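You operate a simulated robot arm through the tools that you are given. There is no shell and no other tool.

The job below is to be done with a simulated robot arm. You get a single attempt, and the scene is never put back.

Task
Free the red bell for changing: switch off, unplug, bell knob slack.
Fine: bell switch off before the red plug comes out; lay the plug on the cabinet shelf. The white plug stays in.

It is judged by the outcome, as a careful person would: the job done as asked, and still so three seconds after it is handed in. It fails if anything else is knocked over, pushed out of place, dropped, spilled or broken.

Robot
A 7-joint arm with a three-finger gripper, fixed in place. Base frame: the origin is on the floor under the middle of its stand, x ahead of it, y to its left, z up. Lengths are in m, angles in rad, forces in N, time in s.
It reaches about 1.342 m from its shoulder. Its first joint turns from -2.897 to 2.897 rad. Payload 2.69 kg.
The tool frame sits at the grasp point between the pads (the TCP): z along the fingers, y along the line on which they close. The tips reach 0.03 m beyond it. The gripper opens to 0.128 m; its body begins 0.117 m behind the TCP.
Orientation is that of the tool frame in the base frame, as a unit quaternion [x, y, z, w]. With the fingers straight down and closing along the base's y, the tool's x points along the base's -x, its y along +y and its z along -z.

Tools
- The arm moves only by the tool nudge_tool. Its argument "steps" is a list of rows, each a list of 3 entries, a list of its own where there are three numbers: the opening, from 0 (shut) to 1 (fully open), then the shift along the base's x, y, z in m, then the turn, a rotation vector about the base's x, y, z in rad. In form: [[claw, [tx, ty, tz], [ax, ay, az]], ...]. A call has 1 to 20 rows; each row shifts and turns the commanded pose from where the row before left it. Rows are played at 5 a second. More than 0.05 m and 0.15 rad between two rows, or a gripper value outside its range, and nothing of the call is played. Where a pose cannot be reached the arm comes as near as it can. A force on the tool above 70 N (or 10 N above the force at the start of the call, whichever is more), or a blocked arm, ends the call early, and 0.2 s more pass. Each finger travels about 0.127 m/s and halts on what it meets, pressing with about 24 N; the grip force reading is that of the motor and also rises with nothing between the fingers. The clock runs only during rows and for 0.2 s after the last one: add rows that do not move to give the fingers time. It gives the time, the measured TCP pose, the force on the tool (base axes), the opening and the grip force at its end, in the units of the frame above (readings bear some noise), with the torque about the TCP (base axes, N m) and any sound that the robot's microphone picked up.
- Cameras (640 x 400 px; columns grow to the right, rows downward): "scene" is fixed at [0.2177, 0.6487, 1.3656]; the picture's right is [-0.37, -0.93, 0.00], its down [-0.68, 0.27, -0.68] and it looks along [0.63, -0.25, -0.73] (base axes); focal length 225 px, centre (320, 200). "wrist" rides on the gripper at [0.058, 0.054, -0.131] in the tool frame; the picture's right is [-0.68, 0.74, 0.00], its down [-0.62, -0.56, -0.55] and it looks along [-0.40, -0.37, 0.84] (tool axes); focal length 234 px, centre (320, 200). There is no depth. A picture from a camera that has moved, and an enlarged one, comes with that camera's place and axes in the base frame and with its lens. The place of the scene camera against the robot may be out by one fixed shift of up to 0.012 m in any direction.
- snapshot(camera): a new picture of that camera. It takes no simulated time.
- lift_body(by): moves the trunk up (or, below 0, down) by that many m; the arm rides with it, the base frame stays. It gives what a move gives, with no picture.
- inspect(camera, box): a new picture of the part [left, top, right, bottom] of that camera's present view, enlarged. It takes no simulated time.
- close_job(): hands the job in; it is judged then, once.

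Places have to be worked out from the pictures, the camera data and where the tool is seen. Open the gripper and draw the arm clear of the work before you hand the job in, unless the task says otherwise.

The tools are called after "Emit:" as a command line: name --argument value ..., lists and objects as JSON in quotes. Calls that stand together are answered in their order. nudge_tool: Moves the arm, as the interface text tells. Its arguments: {"type":"object","properties":{"steps":{"type":"array"}},"required":["steps"]} The other tools are called the same way: lift_body (by) moves the trunk up or down; snapshot (camera) takes a picture; inspect (camera, box) takes an enlarged picture of a part of a camera's view; close_job () hands the job in.

At the start:

```text
time_s: 0.0
tcp_pos: [0.5674, 0.4918, 1.1534]
tool_rot: [-0.001, 1.0, 0.0, 0.0]
contact_force: [0.0, -0.7, -0.2]
wrist_torque: [0.02, -0.03, -0.02]
width: 0.1282
grip_force: 0.0
trunk travel left (down, up): [-0.15, 0.2]
```

scene: 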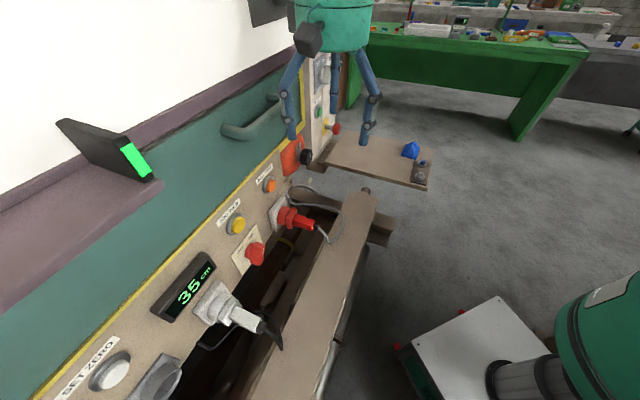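
wrist: 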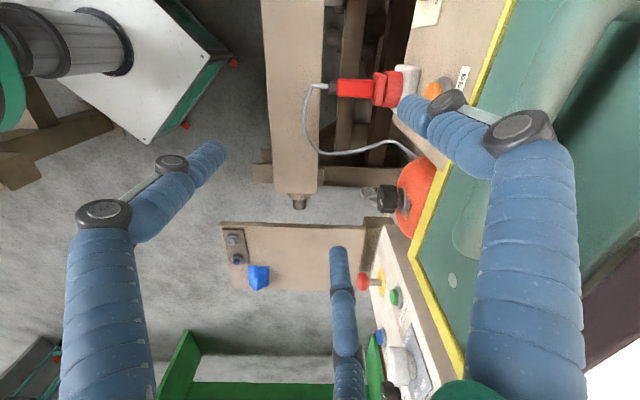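

I start by looking closer at the panel from both cameras before moving anything.

Emit:
inspect --camera "scene" --box '[220, 60, 440, 260]'

Emit:
inspect --camera "scene" --box '[40, 170, 340, 400]'

Emit:
inspect --camera "wrist" --box '[220, 40, 480, 300]'

Emit:
inspect --camera "wrist" --box '[200, 200, 460, 400]'

```text
2.00 times, centred on (330, 160) of scene
camera zoom: at [0.2177, 0.6487, 1.3656], right [-0.37, -0.93, 0.0], down [-0.68, 0.27, -0.68], along [0.63, -0.25, -0.73], focal length 450 px, centre (300, 280)
```

zoom: 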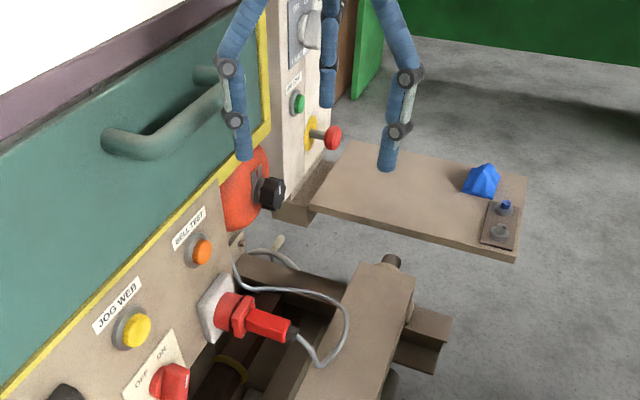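

```text
1.74 times, centred on (190, 285) of scene
camera zoom: at [0.2177, 0.6487, 1.3656], right [-0.37, -0.93, 0.0], down [-0.68, 0.27, -0.68], along [0.63, -0.25, -0.73], focal length 391 px, centre (546, 52)
```

zoom: 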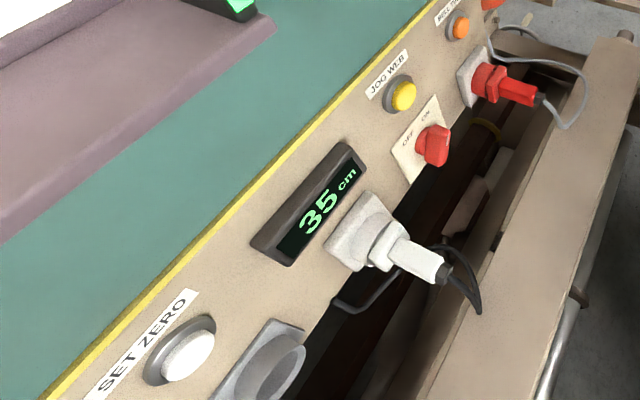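

```text
1.54 times, centred on (350, 170) of wrist
camera zoom: at [0.5093, 0.5459, 1.2842], right [0.68, 0.74, 0.0], down [0.62, -0.56, 0.55], along [0.4, -0.37, -0.84], focal length 360 px, centre (274, 246)
```

zoom: 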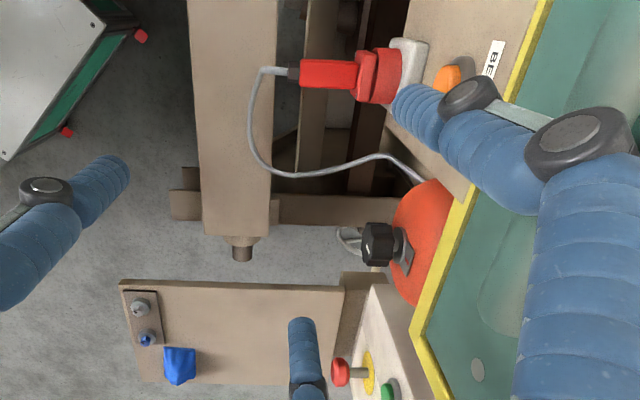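

```text
2.00 times, centred on (330, 300) of wrist
camera zoom: at [0.5093, 0.5459, 1.2842], right [0.68, 0.74, 0.0], down [0.62, -0.56, 0.55], along [0.4, -0.37, -0.84], focal length 468 px, centre (300, 0)
```

zoom: 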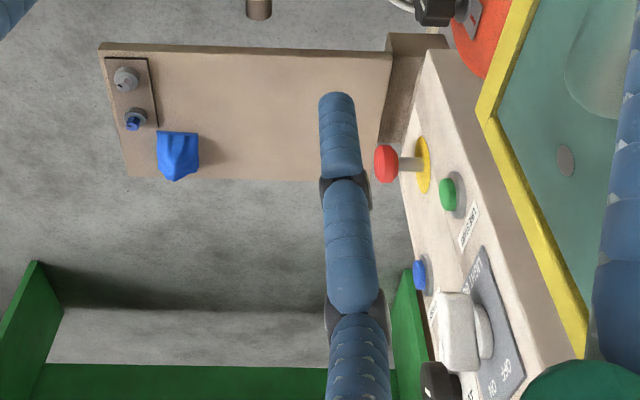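

I need the labels and the state of the switch read properly, so I zoom in further on the red switch, the bell, the white switch and the shelf.

Emit:
inspect --camera "scene" --box '[220, 200, 300, 280]'

Emit:
inspect --camera "scene" --box '[260, 120, 340, 200]'

Emit:
inspect --camera "scene" --box '[295, 40, 355, 140]'

Emit:
inspect --camera "scene" --box '[260, 180, 350, 250]'

Emit:
inspect --camera "scene" --box '[360, 130, 450, 200]'

Emit:
inspect --camera "wrist" --box '[340, 150, 460, 270]'

```text
5.00 times, centred on (260, 240) of scene
camera zoom: at [0.2177, 0.6487, 1.3656], right [-0.37, -0.93, 0.0], down [-0.68, 0.27, -0.68], along [0.63, -0.25, -0.73], focal length 1125 px, centre (620, 0)
```

zoom: 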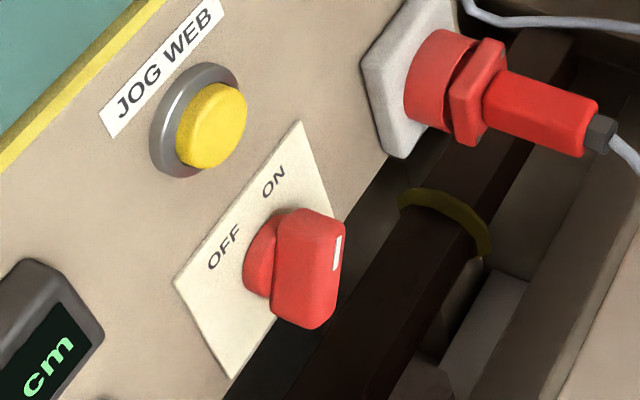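

```text
5.00 times, centred on (300, 160) of scene
camera zoom: at [0.2177, 0.6487, 1.3656], right [-0.37, -0.93, 0.0], down [-0.68, 0.27, -0.68], along [0.63, -0.25, -0.73], focal length 1125 px, centre (420, 400)
```

zoom: 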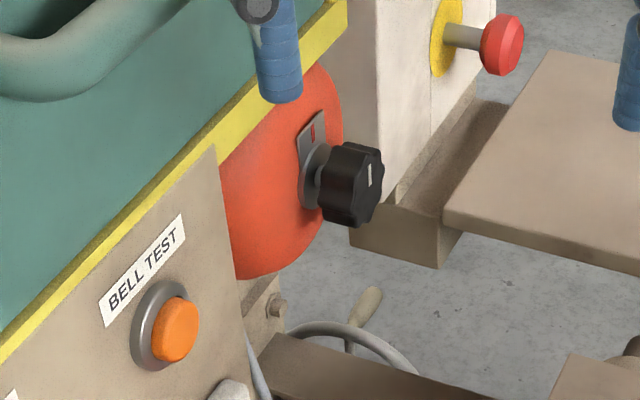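

```text
4.00 times, centred on (325, 90) of scene
camera zoom: at [0.2177, 0.6487, 1.3656], right [-0.37, -0.93, 0.0], down [-0.68, 0.27, -0.68], along [0.63, -0.25, -0.73], focal length 900 px, centre (300, 640)
```

zoom: 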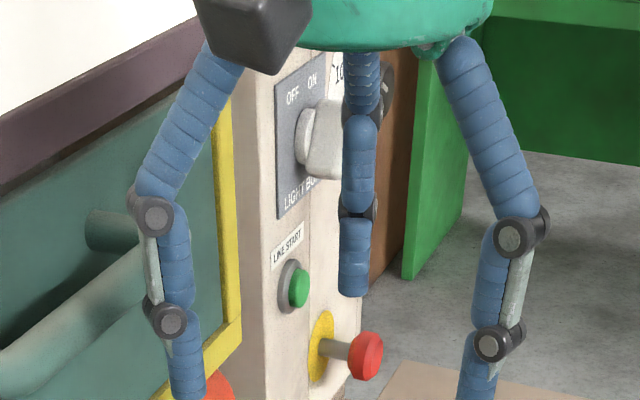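

```text
5.71 times, centred on (305, 215) of scene
camera zoom: at [0.2177, 0.6487, 1.3656], right [-0.37, -0.93, 0.0], down [-0.68, 0.27, -0.68], along [0.63, -0.25, -0.73], focal length 1285 px, centre (406, 114)
```

zoom: 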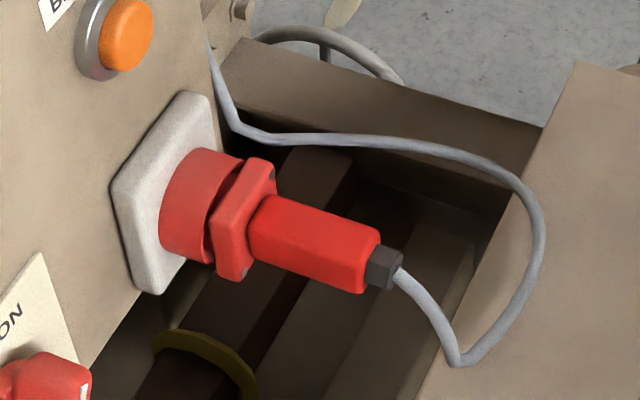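

```text
5.71 times, centred on (405, 165) of scene
camera zoom: at [0.2177, 0.6487, 1.3656], right [-0.37, -0.93, 0.0], down [-0.68, 0.27, -0.68], along [0.63, -0.25, -0.73], focal length 1285 px, centre (-166, 400)
```

zoom: 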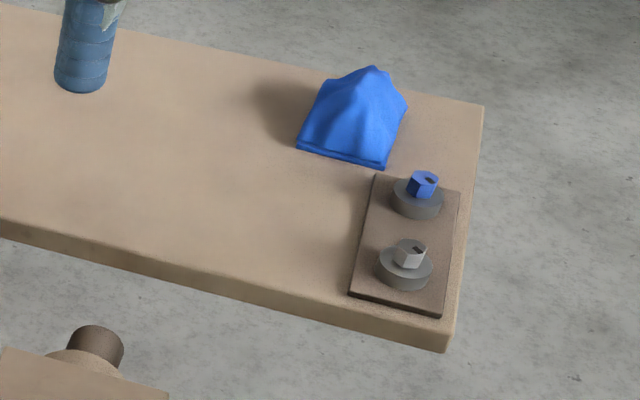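

```text
3.33 times, centred on (400, 210) of wrist
camera zoom: at [0.5093, 0.5459, 1.2842], right [0.68, 0.74, 0.0], down [0.62, -0.56, 0.55], along [0.4, -0.37, -0.84], focal length 781 px, centre (53, 167)
```

zoom: 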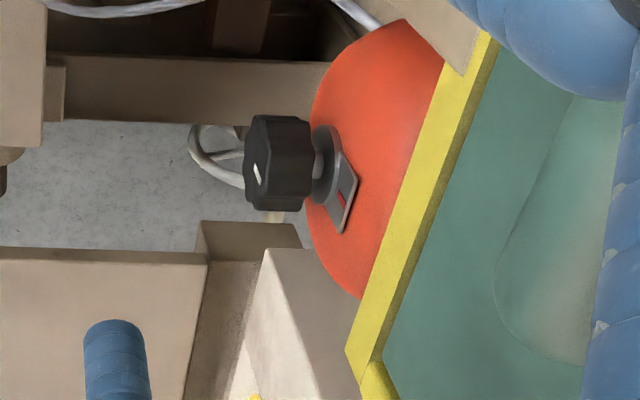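

The wrist and scene views agree on positions. The red plug's free end is near (0.57, 0.53, 0.86) and the bell knob's face is near (0.72, 0.48, 0.97). The red switch is near (0.54, 0.71, 0.875), and the shelf by the cabinet is at about z = 0.80. The panel faces about (-0.68, -0.73, 0). I first draw back from the panel and roll the wrist so the wrist camera can look at it.

Emit:
nudge_tool --steps '[[1, [-0.012, -0.012, 0], [0, 0, -0.14]], [1, [-0.012, -0.012, 0], [0, 0, -0.14]], [1, [-0.012, -0.012, 0], [0, 0, -0.14]], [1, [-0.012, -0.012, 0], [0, 0, -0.14]], [1, [-0.012, -0.012, 0], [0, 0, -0.14]], [1, [-0.012, -0.012, 0], [0, 0, -0.14]], [1, [-0.012, -0.012, 0], [0, 0, -0.14]], [1, [-0.012, -0.012, 0], [0, 0, -0.14]], [1, [-0.012, -0.012, 0], [0, 0, -0.14]], [1, [-0.012, -0.012, 0], [0, 0, -0.14]], [1, [-0.012, -0.012, 0], [0, 0, -0.14]]]'

```text
time_s: 2.4
tcp_pos: [0.4347, 0.3592, 1.1538]
tool_rot: [0.697, 0.717, 0.0, 0.0]
contact_force: [0.3, 0.7, 0.8]
wrist_torque: [-0.01, -0.02, 0.01]
width: 0.1281
grip_force: 0.0
trunk travel left (down, up): [-0.15, 0.2]
```

The roll worked. Next I tilt the fingers up toward the panel about the panel's horizontal axis and take a wrist picture.

Emit:
nudge_tool --steps '[[1, [0, 0, 0], [0.106, -0.098, 0]], [1, [0, 0, 0], [0.106, -0.098, 0]], [1, [0, 0, 0], [0.106, -0.098, 0]], [1, [0, 0, 0], [0.106, -0.098, 0]], [1, [0, 0, 0], [0.106, -0.098, 0]], [1, [0, 0, 0], [0.106, -0.098, 0]]]'

Emit:
snapshot --camera "wrist"

Emit:
snapshot --camera "scene"

```text
time_s: 4.0
tcp_pos: [0.4283, 0.3537, 1.076]
tool_rot: [0.655, 0.668, 0.353, -0.019]
contact_force: [1.9, 0.5, -0.6]
wrist_torque: [-0.1, 0.15, 0.05]
width: 0.1281
grip_force: 0.1
trunk travel left (down, up): [-0.15, 0.2]
stopped in row 6: the arm was blocked; the commanded pose is now the measured one
```

```text
taken
camera wrist: at [0.4113, 0.3339, 1.2265], right [0.75, -0.66, 0.0], down [-0.65, -0.74, -0.14], along [0.1, 0.11, -0.99], focal length 234 px, centre (320, 200)
```

wrist: 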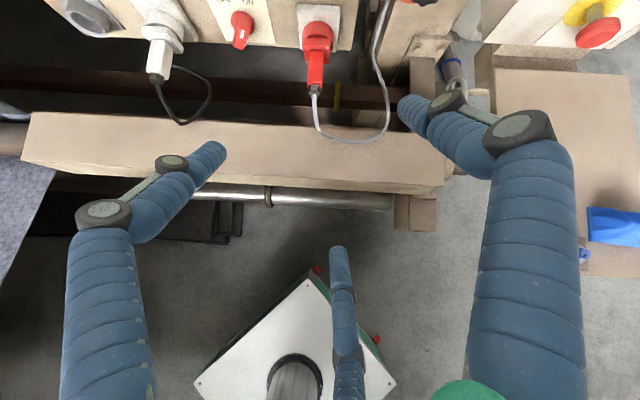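

```text
taken
```

scene: 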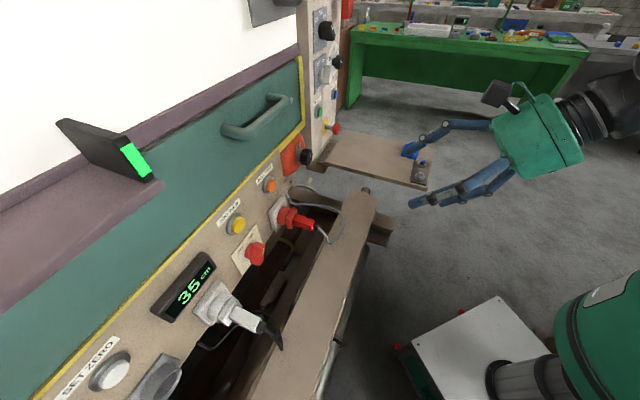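

The tilt stalled at about 0.72 rad, probably because the arm is folded too close to its stand. I look at what the wrist camera sees now, and then try tilting again further out.

Emit:
inspect --camera "wrist" --box '[130, 0, 350, 130]'

Emit:
inspect --camera "wrist" --box '[280, 0, 480, 150]'

Emit:
inspect --camera "scene" --box '[380, 50, 640, 230]'

```text
2.91 times, centred on (240, 65) of wrist
camera zoom: at [0.4113, 0.3339, 1.2265], right [0.75, -0.66, 0.0], down [-0.65, -0.74, -0.14], along [0.1, 0.11, -0.99], focal length 681 px, centre (553, 593)
```

zoom: 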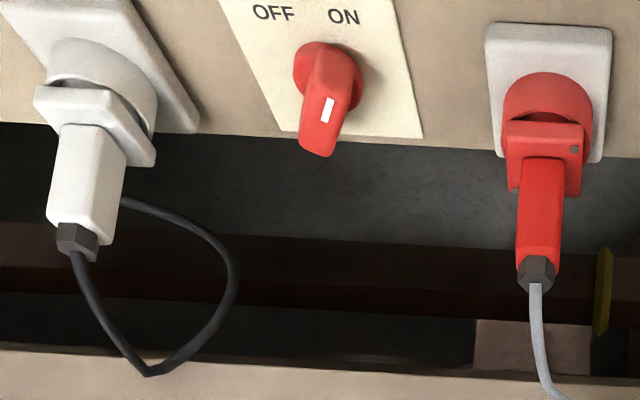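

```text
2.67 times, centred on (380, 75) of wrist
camera zoom: at [0.4113, 0.3339, 1.2265], right [0.75, -0.66, 0.0], down [-0.65, -0.74, -0.14], along [0.1, 0.11, -0.99], focal length 624 px, centre (160, 533)
```

zoom: 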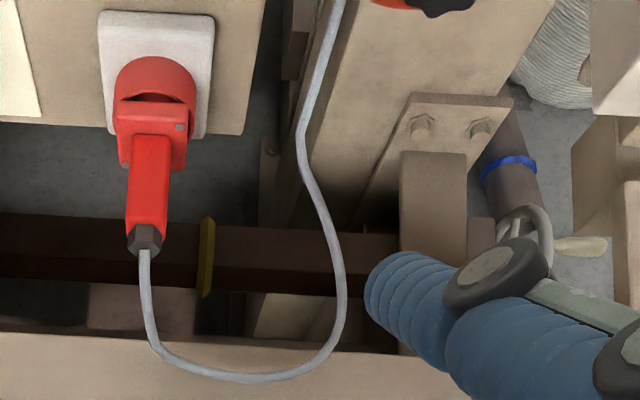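

```text
2.22 times, centred on (510, 140) of scene
camera zoom: at [0.2177, 0.6487, 1.3656], right [-0.37, -0.93, 0.0], down [-0.68, 0.27, -0.68], along [0.63, -0.25, -0.73], focal length 500 px, centre (-102, 333)
```

zoom: 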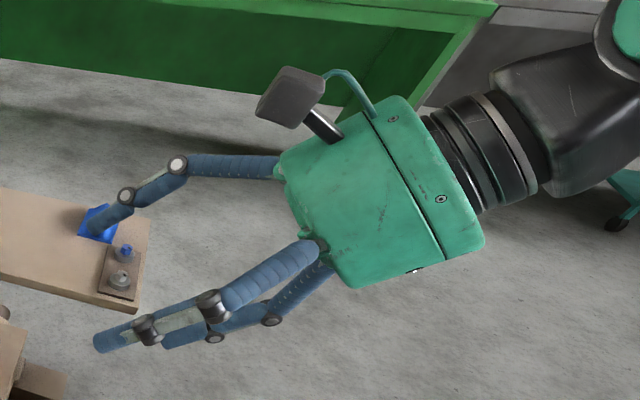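

The panel, plug and beam are clear in this view. I move forward toward the panel at a safe height and retry the tilt there.

Emit:
nudge_tool --steps '[[1, [0.02, 0.022, 0.02], [0, 0, 0]], [1, [0.02, 0.022, 0.02], [0, 0, 0]], [1, [0.02, 0.022, 0.02], [0, 0, 0]], [1, [0.02, 0.022, 0.01], [0, 0, 0]], [1, [0, 0, 0], [0.08, -0.074, 0]], [1, [0, 0, 0], [0.08, -0.074, 0]], [1, [0, 0, 0], [0.08, -0.074, 0]], [1, [0, 0, 0], [0.08, -0.074, 0]], [1, [0, 0, 0], [0.08, -0.074, 0]]]'

Emit:
snapshot --camera "scene"

```text
time_s: 6.0
tcp_pos: [0.4988, 0.4481, 1.1454]
tool_rot: [0.569, 0.599, 0.562, -0.04]
contact_force: [0.0, 0.8, -0.4]
wrist_torque: [0.03, 0.03, 0.02]
width: 0.1279
grip_force: 0.0
out of reach, approached as far as the arm can: row 8
trunk travel left (down, up): [-0.15, 0.2]
```

```text
taken
```

scene: 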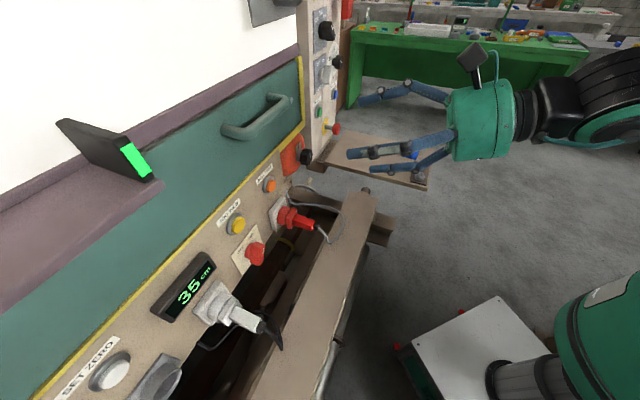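

Further out it tilts to about 21° below horizontal. Now I look through the wrist camera at the panel.

Emit:
snapshot --camera "wrist"

Emit:
inspect --camera "wrist" --box '[140, 0, 340, 125]'

Emit:
inspect --camera "wrist" --box '[300, 0, 500, 125]'

```text
taken
camera wrist: at [0.4408, 0.3768, 1.2667], right [0.77, -0.64, 0.0], down [-0.52, -0.63, -0.58], along [0.37, 0.45, -0.82], focal length 234 px, centre (320, 200)
```

wrist: 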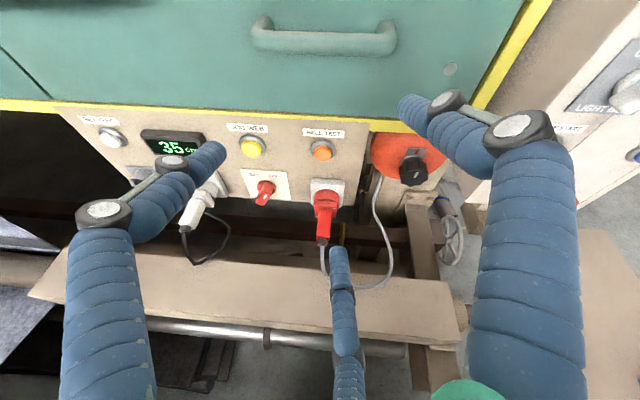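

```text
3.20 times, centred on (240, 62) of wrist
camera zoom: at [0.4408, 0.3768, 1.2667], right [0.77, -0.64, 0.0], down [-0.52, -0.63, -0.58], along [0.37, 0.45, -0.82], focal length 749 px, centre (576, 640)
```

zoom: 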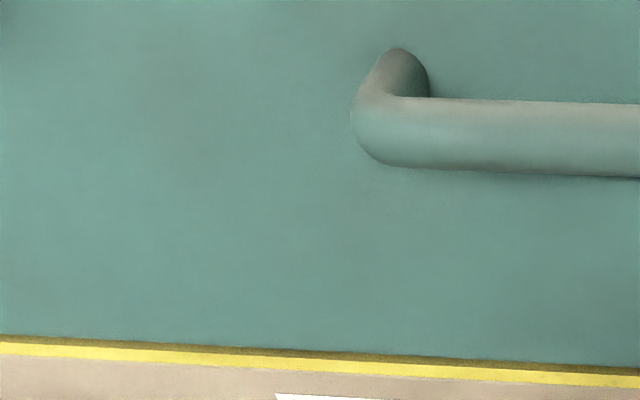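

```text
3.20 times, centred on (400, 62) of wrist
camera zoom: at [0.4408, 0.3768, 1.2667], right [0.77, -0.64, 0.0], down [-0.52, -0.63, -0.58], along [0.37, 0.45, -0.82], focal length 749 px, centre (64, 640)
```

zoom: 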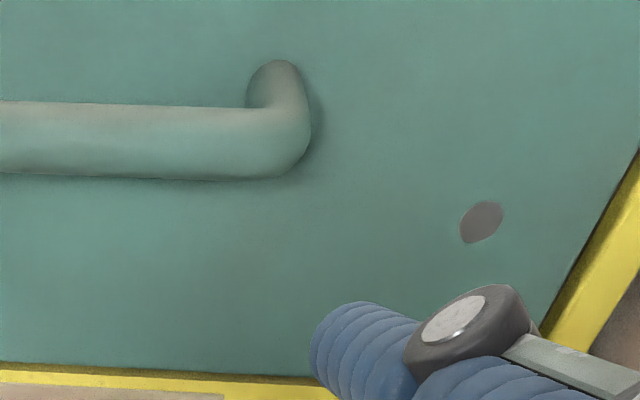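

Very useful view. I enlarge the switch, plug and bell regions here.

Emit:
inspect --camera "wrist" --box '[200, 110, 360, 260]'

Emit:
inspect --camera "wrist" --box '[235, 160, 295, 215]'

Emit:
inspect --camera "wrist" --box '[290, 160, 370, 250]'

Emit:
inspect --camera "wrist" --box '[360, 120, 460, 200]'

```text
2.67 times, centred on (280, 185) of wrist
camera zoom: at [0.4408, 0.3768, 1.2667], right [0.77, -0.64, 0.0], down [-0.52, -0.63, -0.58], along [0.37, 0.45, -0.82], focal length 624 px, centre (427, 240)
```

zoom: 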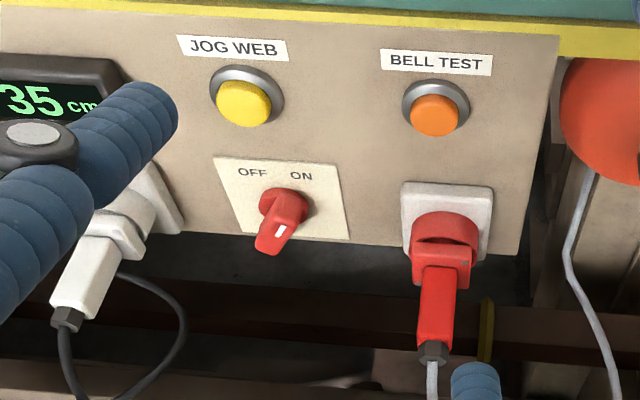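

```text
7.27 times, centred on (265, 188) of wrist
camera zoom: at [0.4408, 0.3768, 1.2667], right [0.77, -0.64, 0.0], down [-0.52, -0.63, -0.58], along [0.37, 0.45, -0.82], focal length 1703 px, centre (720, 291)
```

zoom: 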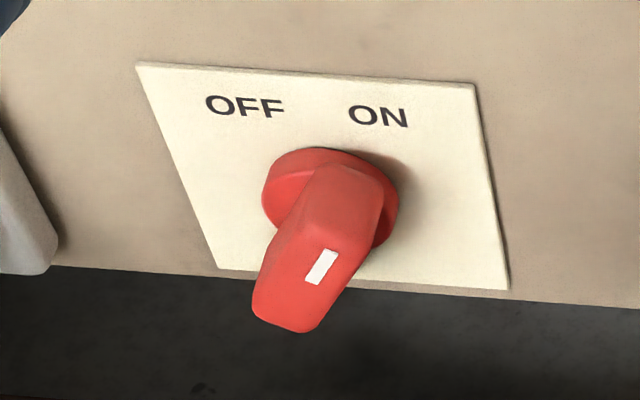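

```text
4.44 times, centred on (330, 205) of wrist
camera zoom: at [0.4408, 0.3768, 1.2667], right [0.77, -0.64, 0.0], down [-0.52, -0.63, -0.58], along [0.37, 0.45, -0.82], focal length 1041 px, centre (276, 178)
```

zoom: 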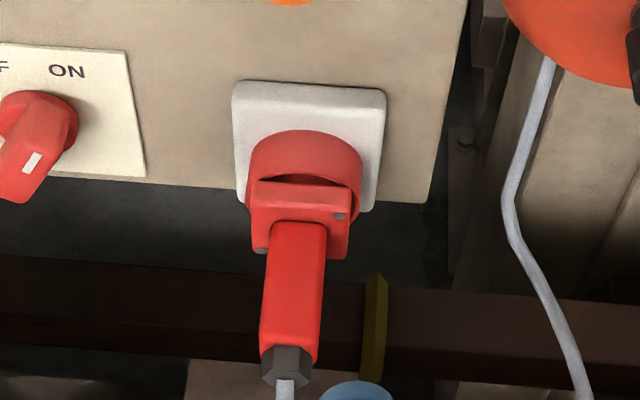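

```text
5.00 times, centred on (410, 160) of wrist
camera zoom: at [0.4408, 0.3768, 1.2667], right [0.77, -0.64, 0.0], down [-0.52, -0.63, -0.58], along [0.37, 0.45, -0.82], focal length 1171 px, centre (-130, 400)
```

zoom: 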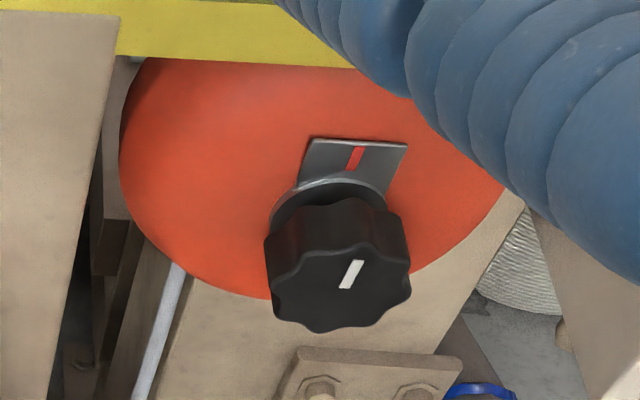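

The red switch pointer is on ON, leaning about 28° right of vertical, so OFF is a counterclockwise turn of about 55-60°. The bell knob's white mark sits near the red index line. Before touching anything I close the gripper in free air to learn how the fingers come together.

Emit:
nudge_tool --steps '[[0.3, [0, 0, 0], [0, 0, 0]], [0.3, [0, 0, 0], [0, 0, 0]], [0.3, [0, 0, 0], [0, 0, 0]], [0.3, [0, 0, 0], [0, 0, 0]]]'

Emit:
snapshot --camera "wrist"

Emit:
inspect --camera "scene" --box '[330, 30, 530, 200]'

```text
time_s: 7.0
tcp_pos: [0.4977, 0.4469, 1.145]
tool_rot: [0.57, 0.599, 0.561, -0.041]
contact_force: [-0.7, 0.9, 0.2]
wrist_torque: [0.0, 0.03, 0.01]
width: 0.0384
grip_force: 0.2
trunk travel left (down, up): [-0.15, 0.2]
```

```text
taken
camera wrist: at [0.4401, 0.3762, 1.267], right [0.77, -0.64, -0.01], down [-0.52, -0.63, -0.58], along [0.36, 0.45, -0.82], focal length 234 px, centre (320, 200)
```

wrist: 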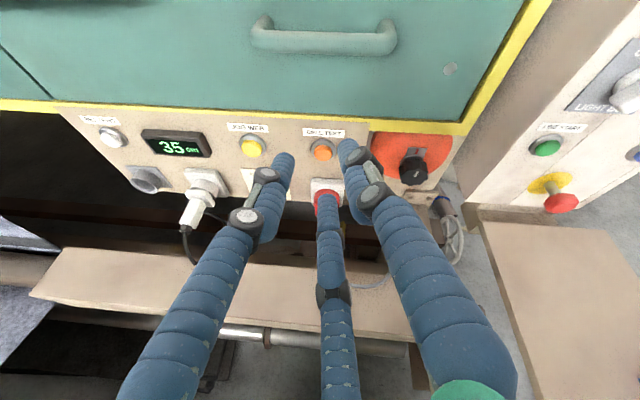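

```text
2.35 times, centred on (430, 115) of scene
camera zoom: at [0.2177, 0.6487, 1.3656], right [-0.37, -0.93, 0.0], down [-0.68, 0.27, -0.68], along [0.63, -0.25, -0.73], focal length 529 px, centre (61, 400)
```

zoom: 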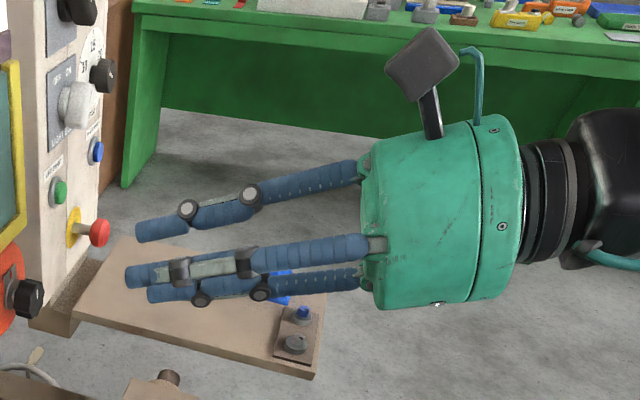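

The fingers close like a three-jaw chuck. Triangulating both views puts the panel square to the direction (0.707, 0.707, 0), with the switch axis near (0.55, 0.70, 0.8635). I'll move to a standoff in front of the switch, square up the heading and roll slightly so that one finger faces the flat of the bar.

Emit:
nudge_tool --steps '[[0.7, [-0.0127, 0.0202, -0.036], [0.018, 0.018, -0.026]], [0.7, [-0.0127, 0.0202, -0.036], [0.018, 0.018, -0.026]], [0.7, [-0.0127, 0.0202, -0.036], [0.018, 0.018, -0.026]], [0.7, [-0.0127, 0.0202, -0.036], [0.018, 0.018, -0.026]], [0.7, [-0.0127, 0.0202, -0.036], [0.018, 0.018, -0.026]], [0.7, [-0.0127, 0.0202, -0.035], [0.018, 0.018, -0.026]], [0.7, [0, 0, 0], [0, 0, 0]]]'

Emit:
snapshot --camera "wrist"

Emit:
snapshot --camera "scene"

```text
time_s: 8.6
tcp_pos: [0.5497, 0.4425, 0.9693]
tool_rot: [0.635, 0.529, 0.558, -0.077]
contact_force: [-0.4, -0.3, 0.0]
wrist_torque: [0.03, -0.01, 0.03]
width: 0.0898
grip_force: 0.0
out of reach, approached as far as the arm can: row 2, 3, 4, 5, 6
trunk travel left (down, up): [-0.15, 0.2]
```

```text
taken
camera wrist: at [0.4973, 0.364, 1.0902], right [0.68, -0.71, -0.17], down [-0.66, -0.5, -0.56], along [0.32, 0.5, -0.81], focal length 234 px, centre (320, 200)
```

wrist: 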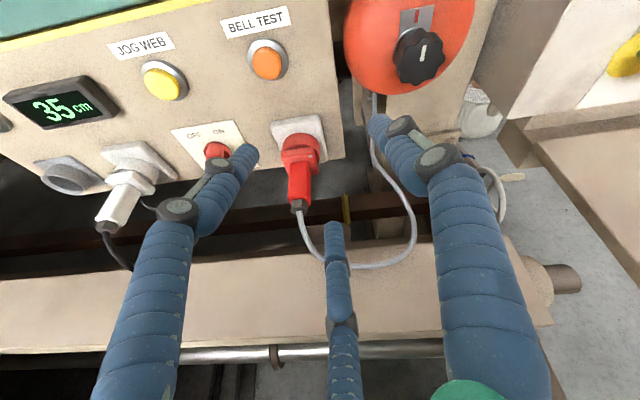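

```text
taken
```

scene: 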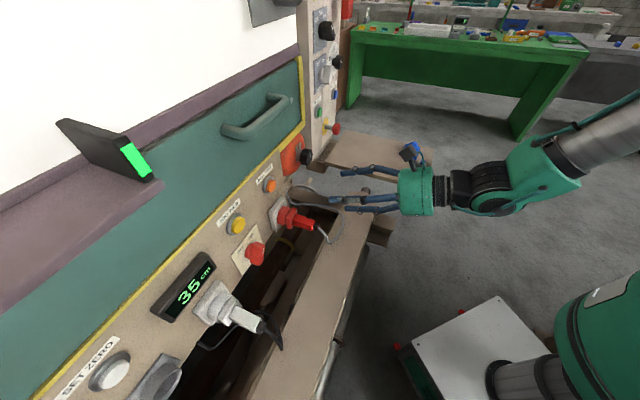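

That standoff was out of reach because the arm folds too tightly this close to its stand. I raise the tool again to see how the commands relate to the measured pose, then try with the trunk lowered.

Emit:
nudge_tool --steps '[[0.7, [0, 0, 0.04], [0, 0, 0]], [0.7, [0, 0, 0.04], [0, 0, 0]], [0.7, [0, 0, 0.04], [0, 0, 0]], [0.7, [0, 0, 0], [0, 0, 0]]]'

```text
time_s: 9.6
tcp_pos: [0.556, 0.4304, 1.0942]
tool_rot: [0.642, 0.518, 0.563, -0.06]
contact_force: [-0.2, -0.4, 1.0]
wrist_torque: [-0.03, 0.01, 0.01]
width: 0.0897
grip_force: 0.0
out of reach, approached as far as the arm can: row 1
trunk travel left (down, up): [-0.15, 0.2]
```

The commanded pose follows the measured one, good. I lower the trunk fully, which keeps the hand well above the beam (tool at about z 0.94).

Emit:
lift_body --by -0.15

Emit:
snapshot --camera "scene"

```text
time_s: 11.3
tcp_pos: [0.5568, 0.4304, 0.9442]
tool_rot: [0.641, 0.518, 0.563, -0.06]
contact_force: [0.6, 0.2, 0.0]
wrist_torque: [-0.01, 0.0, 0.0]
width: 0.0897
grip_force: 0.0
trunk travel left (down, up): [0.0, 0.35]
```

```text
taken
```

scene: 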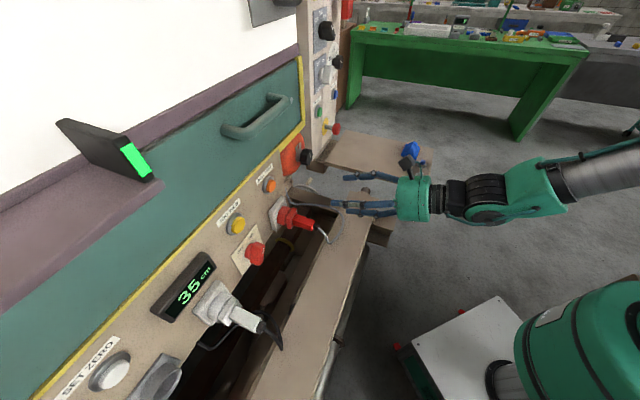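

The orientation is now exactly what I want (heading 45°, 21° down). I slide left along the panel at a safe height toward the switch, keeping clear of the plug.

Emit:
nudge_tool --steps '[[0.7, [-0.024, 0.031, 0.012], [0, 0, 0]], [0.7, [-0.024, 0.031, 0.012], [0, 0, 0]], [0.7, [-0.024, 0.031, 0], [0, 0, 0]], [0.7, [-0.024, 0.031, 0], [0, 0, 0]], [0.7, [-0.024, 0.031, 0], [0, 0, 0]]]'

Emit:
snapshot --camera "scene"

```text
time_s: 12.6
tcp_pos: [0.5277, 0.4858, 1.0061]
tool_rot: [0.636, 0.529, 0.557, -0.076]
contact_force: [-0.3, 0.2, 0.7]
wrist_torque: [-0.01, -0.01, 0.01]
width: 0.0898
grip_force: 0.0
out of reach, approached as far as the arm can: row 1, 2, 3, 4, 5
trunk travel left (down, up): [0.0, 0.35]
```

```text
taken
```

scene: 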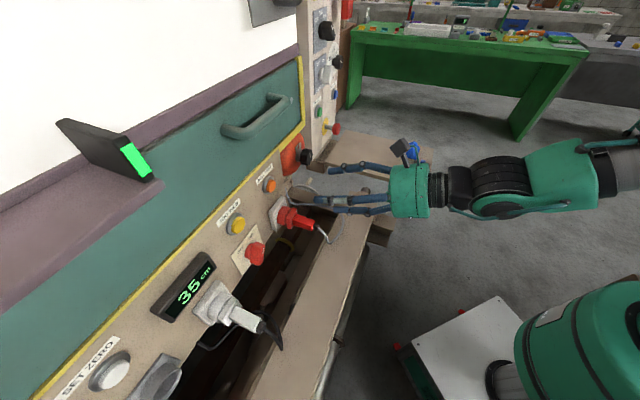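

With this shallow pitch the arm cannot go further left. I pitch the hand down to about 45°, move left, and see whether that position is reachable.

Emit:
nudge_tool --steps '[[0.7, [0, 0, 0.01], [-0.099, 0.099, 0]], [0.7, [0, 0, 0.01], [-0.099, 0.099, 0]], [0.7, [0, 0, 0], [-0.099, 0.099, 0]], [0.7, [-0.024, 0.028, 0], [0, 0, 0]], [0.7, [-0.024, 0.028, 0], [0, 0, 0]], [0.7, [-0.024, 0.028, 0], [0, 0, 0]], [0.7, [-0.02, 0.028, 0], [0, 0, 0]]]'

Emit:
snapshot --camera "scene"

Emit:
snapshot --camera "wrist"

```text
time_s: 14.2
tcp_pos: [0.4395, 0.5961, 1.0263]
tool_rot: [0.719, 0.581, 0.379, -0.039]
contact_force: [0.2, 0.1, 0.4]
wrist_torque: [0.05, -0.01, 0.01]
width: 0.0895
grip_force: 0.0
trunk travel left (down, up): [0.0, 0.35]
```

```text
taken
```

scene: 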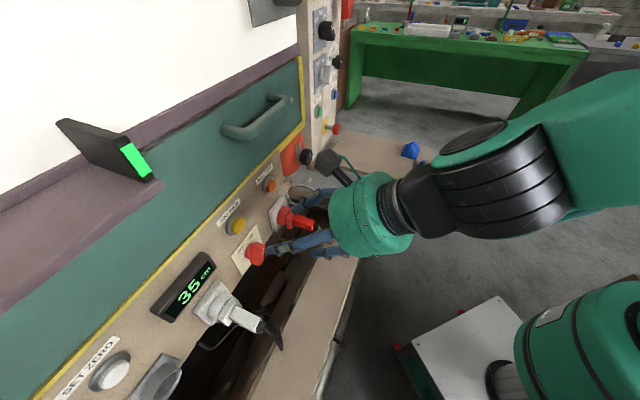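

```text
taken
camera wrist: at [0.4237, 0.5618, 1.1741], right [0.61, -0.78, -0.12], down [-0.79, -0.59, -0.19], along [0.08, 0.21, -0.97], focal length 234 px, centre (320, 200)
```

wrist: 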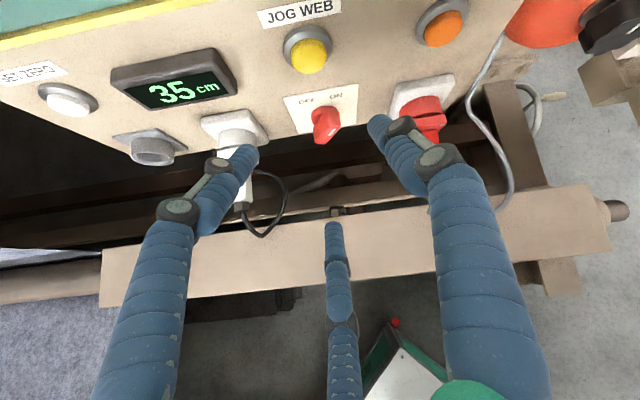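

At 45° pitch the spot in front of the switch is reachable (a is about -0.11 along the panel, with the tool 0.73 out). I move deeper and lower while flattening the pitch, to find how shallow it can get there.

Emit:
nudge_tool --steps '[[0.7, [0.0141, 0.0141, -0.02], [0.06, -0.06, 0]], [0.7, [0.0141, 0.0141, -0.02], [0.06, -0.06, 0]], [0.7, [0.0141, 0.0141, -0.02], [0.06, -0.06, 0]], [0.7, [0, 0, -0.01], [0.06, -0.06, 0]]]'

Emit:
snapshot --camera "wrist"

```text
time_s: 15.2
tcp_pos: [0.4801, 0.641, 0.956]
tool_rot: [0.659, 0.531, 0.53, -0.056]
contact_force: [-1.0, -1.4, -0.6]
wrist_torque: [-0.02, 0.01, 0.03]
width: 0.0897
grip_force: 0.0
trunk travel left (down, up): [0.0, 0.35]
```

```text
taken
camera wrist: at [0.4306, 0.5718, 1.0824], right [0.65, -0.75, -0.15], down [-0.7, -0.5, -0.51], along [0.3, 0.43, -0.85], focal length 234 px, centre (320, 200)
```

wrist: 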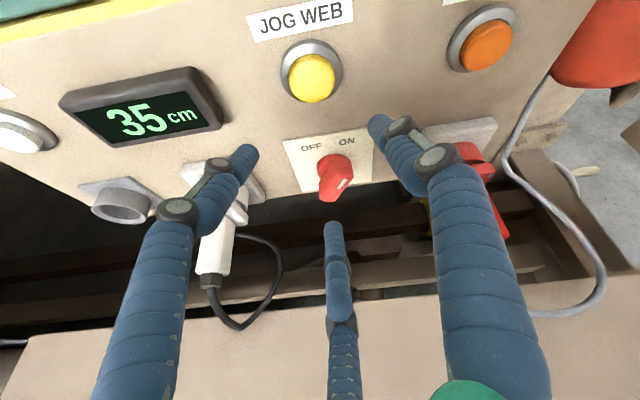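

Reached, at 25.6° pitch directly in front of the switch. I zoom in on the knob from here to refine its axis before closing in.

Emit:
inspect --camera "wrist" --box '[270, 120, 390, 220]'

Emit:
inspect --camera "scene" --box '[200, 170, 360, 290]'

```text
4.00 times, centred on (330, 170) of wrist
camera zoom: at [0.4306, 0.5718, 1.0824], right [0.65, -0.75, -0.15], down [-0.7, -0.5, -0.51], along [0.3, 0.43, -0.85], focal length 937 px, centre (280, 320)
```

zoom: 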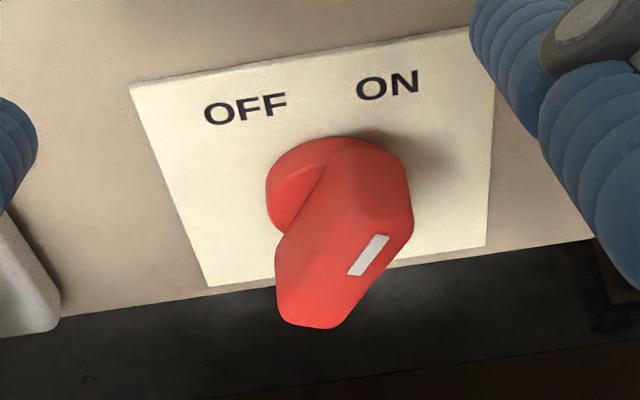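

```text
3.33 times, centred on (280, 230) of scene
camera zoom: at [0.2177, 0.6487, 1.3656], right [-0.37, -0.93, 0.0], down [-0.68, 0.27, -0.68], along [0.63, -0.25, -0.73], focal length 750 px, centre (453, 100)
```

zoom: 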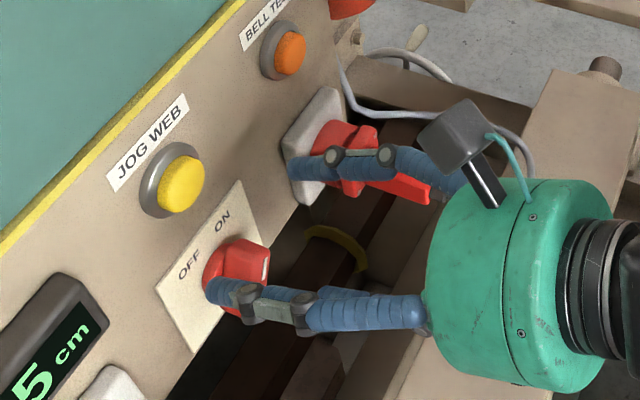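

The plate spans a from -0.153 to -0.06 and z from 0.8135 to 0.911, so the knob axis is near a = -0.104, z = 0.863. I move in so the three open fingers surround the bar, with the tips about 1 cm short of the plate.

Emit:
nudge_tool --steps '[[0.7, [0.0035, -0.0035, -0.025], [0, 0, 0]], [0.7, [0.0035, -0.0035, -0.025], [0, 0, 0]], [0.7, [0.0123, 0.0123, -0.0117], [0, 0, 0]], [0.7, [0.0123, 0.0123, -0.0117], [0, 0, 0]], [0.7, [0.0123, 0.0123, -0.0117], [0, 0, 0]], [0.7, [0, 0, 0], [0, 0, 0]]]'

Emit:
snapshot --camera "wrist"

Emit:
inspect --camera "scene" --box '[180, 170, 380, 300]'

```text
time_s: 16.6
tcp_pos: [0.5237, 0.6704, 0.8703]
tool_rot: [0.658, 0.532, 0.53, -0.056]
contact_force: [-0.4, 0.1, -0.2]
wrist_torque: [-0.02, 0.0, -0.02]
width: 0.0893
grip_force: 0.1
trunk travel left (down, up): [0.0, 0.35]
```

```text
taken
camera wrist: at [0.4745, 0.6015, 0.9976], right [0.65, -0.75, -0.15], down [-0.7, -0.5, -0.51], along [0.3, 0.43, -0.85], focal length 234 px, centre (320, 200)
```

wrist: 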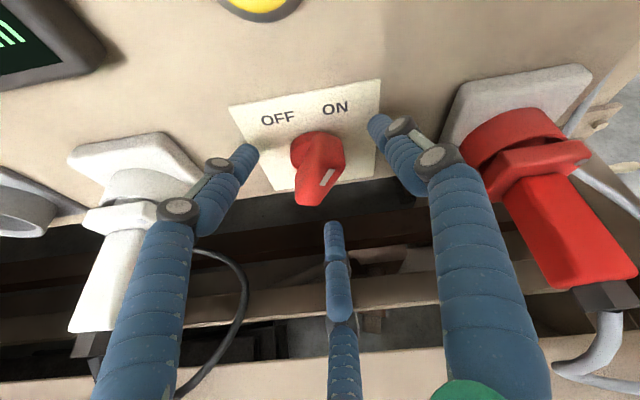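

```text
3.08 times, centred on (280, 235) of scene
camera zoom: at [0.2177, 0.6487, 1.3656], right [-0.37, -0.93, 0.0], down [-0.68, 0.27, -0.68], along [0.63, -0.25, -0.73], focal length 692 px, centre (443, 92)
```

zoom: 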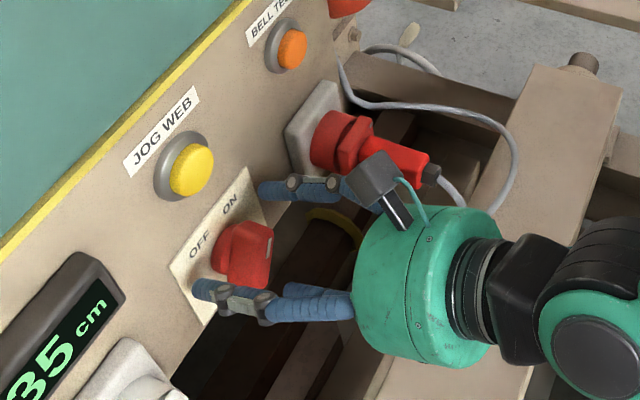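

The bar sits centred between the three fingertips. I close gently on it.

Emit:
nudge_tool --steps '[[0.4, [0, 0, 0], [0, 0, 0]], [0.2, [0, 0, 0], [0, 0, 0]], [0.1, [0, 0, 0], [0, 0, 0]], [0.1, [0, 0, 0], [0, 0, 0]]]'

Emit:
inspect --camera "wrist" --box '[220, 80, 420, 240]'

Emit:
inspect --camera "scene" --box '[200, 190, 320, 290]'

```text
time_s: 17.6
tcp_pos: [0.5259, 0.6652, 0.8697]
tool_rot: [0.661, 0.53, 0.528, -0.056]
contact_force: [41.9, -48.6, -7.4]
wrist_torque: [-0.15, -0.66, -0.65]
width: 0.038
grip_force: 44.5
trunk travel left (down, up): [0.0, 0.35]
```

```text
2.50 times, centred on (320, 160) of wrist
camera zoom: at [0.4773, 0.5978, 0.9959], right [0.64, -0.75, -0.15], down [-0.71, -0.5, -0.5], along [0.3, 0.43, -0.85], focal length 585 px, centre (320, 300)
```

zoom: 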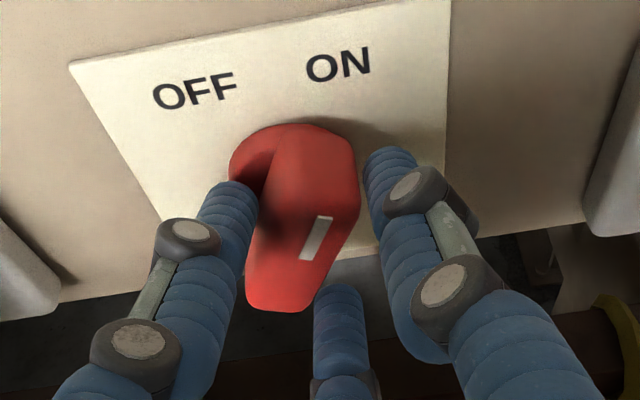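

```text
4.00 times, centred on (260, 240) of scene
camera zoom: at [0.2177, 0.6487, 1.3656], right [-0.37, -0.93, 0.0], down [-0.68, 0.27, -0.68], along [0.63, -0.25, -0.73], focal length 900 px, centre (560, 40)
```

zoom: 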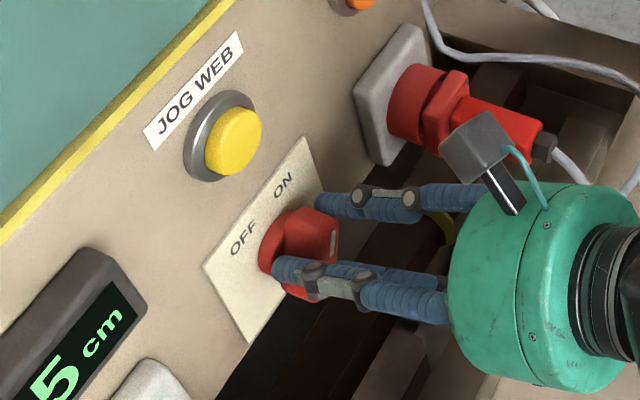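

The closed fingers pull the hand about 5 mm to the right with a side load near 64 N, so the hand is slightly left of the bar's centre. I ease the grip, shift 5 mm along the panel and look before regripping.

Emit:
nudge_tool --steps '[[0.35, [0.0037, -0.0037, 0], [0, 0, 0]], [0.4, [0, 0, 0], [0, 0, 0]]]'

Emit:
inspect --camera "wrist" --box '[220, 80, 420, 240]'

```text
time_s: 18.1
tcp_pos: [0.527, 0.6667, 0.8731]
tool_rot: [0.657, 0.532, 0.531, -0.056]
contact_force: [-0.1, 0.1, -0.2]
wrist_torque: [0.0, 0.0, 0.03]
width: 0.0514
grip_force: 0.0
trunk travel left (down, up): [0.0, 0.35]
```

```text
2.50 times, centred on (320, 160) of wrist
camera zoom: at [0.4773, 0.5982, 0.9993], right [0.65, -0.75, -0.15], down [-0.7, -0.5, -0.51], along [0.3, 0.43, -0.85], focal length 585 px, centre (320, 300)
```

zoom: 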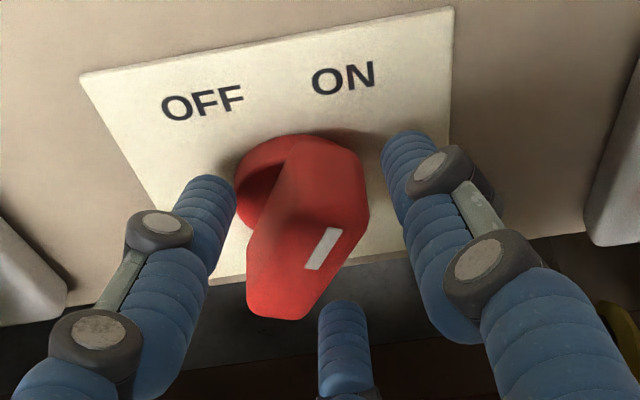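

The fingers move as one set, and three-point gripping of this short bar is awkward because the upper finger sits right on the bar's corner. Pushing the top of the bar leftward with the closed fingertips is more controllable, so I back out along the tool axis, close the fingers and shift to the right of the bar.

Emit:
nudge_tool --steps '[[0.55, [0, 0, 0], [0, 0, 0]], [0.55, [-0.0223, -0.0223, 0.015], [0, 0, 0]], [0.55, [-0.0223, -0.0223, 0.015], [0, 0, 0]], [0.0, [0.019, -0.019, 0], [0, 0, 0]], [0.0, [0.019, -0.019, 0], [0, 0, 0]], [0.0, [0, 0, 0], [0, 0, 0]], [0.0, [0, 0, 0], [0, 0, 0]]]'

Emit:
snapshot --camera "wrist"

Emit:
inspect --camera "scene" --box '[200, 160, 360, 290]'

```text
time_s: 19.8
tcp_pos: [0.5241, 0.5839, 0.9019]
tool_rot: [0.658, 0.532, 0.53, -0.056]
contact_force: [0.0, 0.3, -0.8]
wrist_torque: [-0.01, 0.01, -0.01]
width: 0.0021
grip_force: 23.7
trunk travel left (down, up): [0.0, 0.35]
```

```text
taken
camera wrist: at [0.4746, 0.5154, 1.0295], right [0.64, -0.75, -0.15], down [-0.7, -0.5, -0.51], along [0.3, 0.43, -0.85], focal length 234 px, centre (320, 200)
```

wrist: 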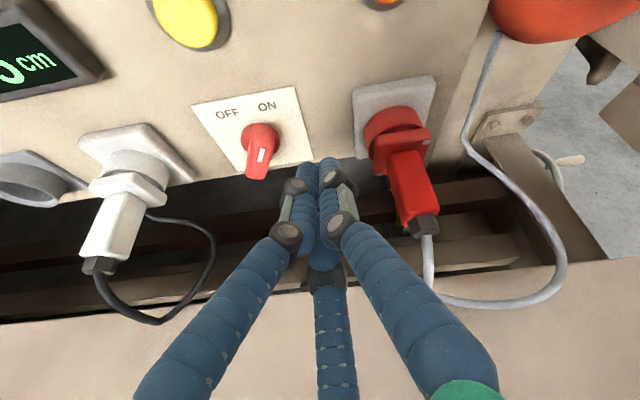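

```text
3.08 times, centred on (280, 225) of scene
camera zoom: at [0.2177, 0.6487, 1.3656], right [-0.37, -0.93, 0.0], down [-0.68, 0.27, -0.68], along [0.63, -0.25, -0.73], focal length 692 px, centre (443, 123)
```

zoom: 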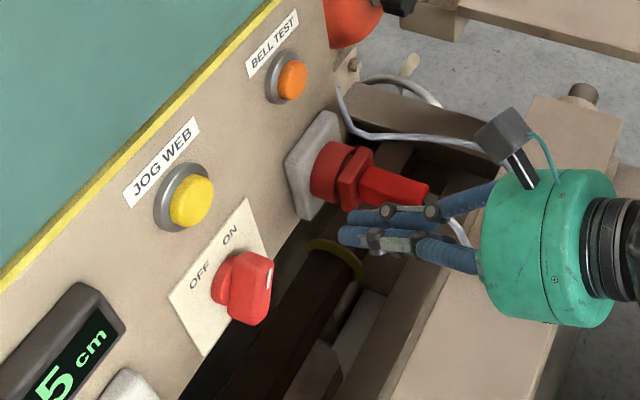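

Fingers are closed into a slim poker. I check the switch pointer now, in case the earlier grip moved it.

Emit:
inspect --camera "wrist" --box '[185, 80, 325, 190]'

Emit:
inspect --camera "scene" --box '[230, 215, 300, 280]'

```text
3.64 times, centred on (255, 135) of wrist
camera zoom: at [0.4746, 0.5154, 1.0295], right [0.64, -0.75, -0.15], down [-0.7, -0.5, -0.51], along [0.3, 0.43, -0.85], focal length 852 px, centre (556, 436)
```

zoom: 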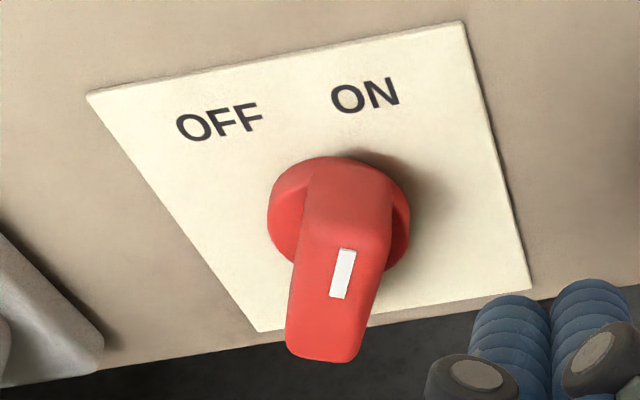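

```text
6.15 times, centred on (265, 248) of scene
camera zoom: at [0.2177, 0.6487, 1.3656], right [-0.37, -0.93, 0.0], down [-0.68, 0.27, -0.68], along [0.63, -0.25, -0.73], focal length 1384 px, centre (658, -92)
```

zoom: 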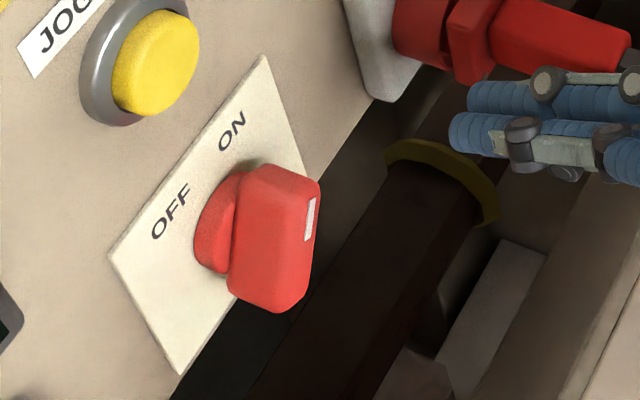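

The pointer is still at about 27° toward ON. I advance the closed fingertips beside the bar, above its axis and clear of the plate.

Emit:
nudge_tool --steps '[[0.0, [0.0152, 0.0152, 0], [0, 0, 0]], [0.0, [0.0152, 0.0152, 0], [0, 0, 0]], [0.0, [0.0152, 0.0152, 0], [0, 0, 0]], [0.0, [0, 0, 0], [0, 0, 0]]]'

Emit:
inspect --camera "wrist" --box '[200, 80, 400, 240]'

Emit:
inspect --camera "scene" --box '[220, 190, 320, 280]'

```text
time_s: 20.8
tcp_pos: [0.5668, 0.6288, 0.9025]
tool_rot: [0.659, 0.532, 0.53, -0.057]
contact_force: [-0.3, 0.3, -0.5]
wrist_torque: [0.04, -0.01, -0.02]
width: 0.0023
grip_force: 24.3
trunk travel left (down, up): [0.0, 0.35]
```

```text
2.50 times, centred on (300, 160) of wrist
camera zoom: at [0.5172, 0.5619, 1.0295], right [0.64, -0.75, -0.15], down [-0.7, -0.5, -0.51], along [0.3, 0.43, -0.85], focal length 585 px, centre (370, 300)
```

zoom: 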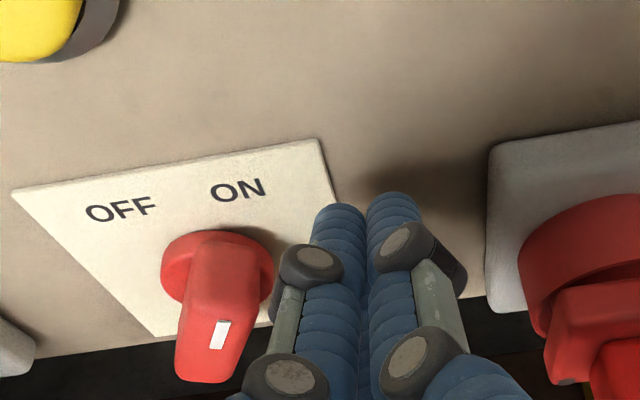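

```text
4.44 times, centred on (270, 235) of scene
camera zoom: at [0.2177, 0.6487, 1.3656], right [-0.37, -0.93, 0.0], down [-0.68, 0.27, -0.68], along [0.63, -0.25, -0.73], focal length 1000 px, centre (542, 44)
```

zoom: 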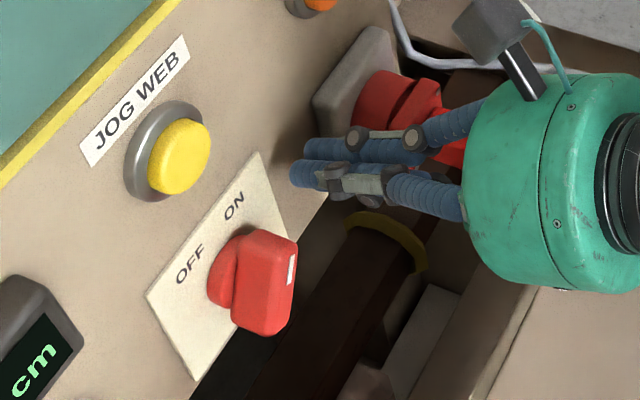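

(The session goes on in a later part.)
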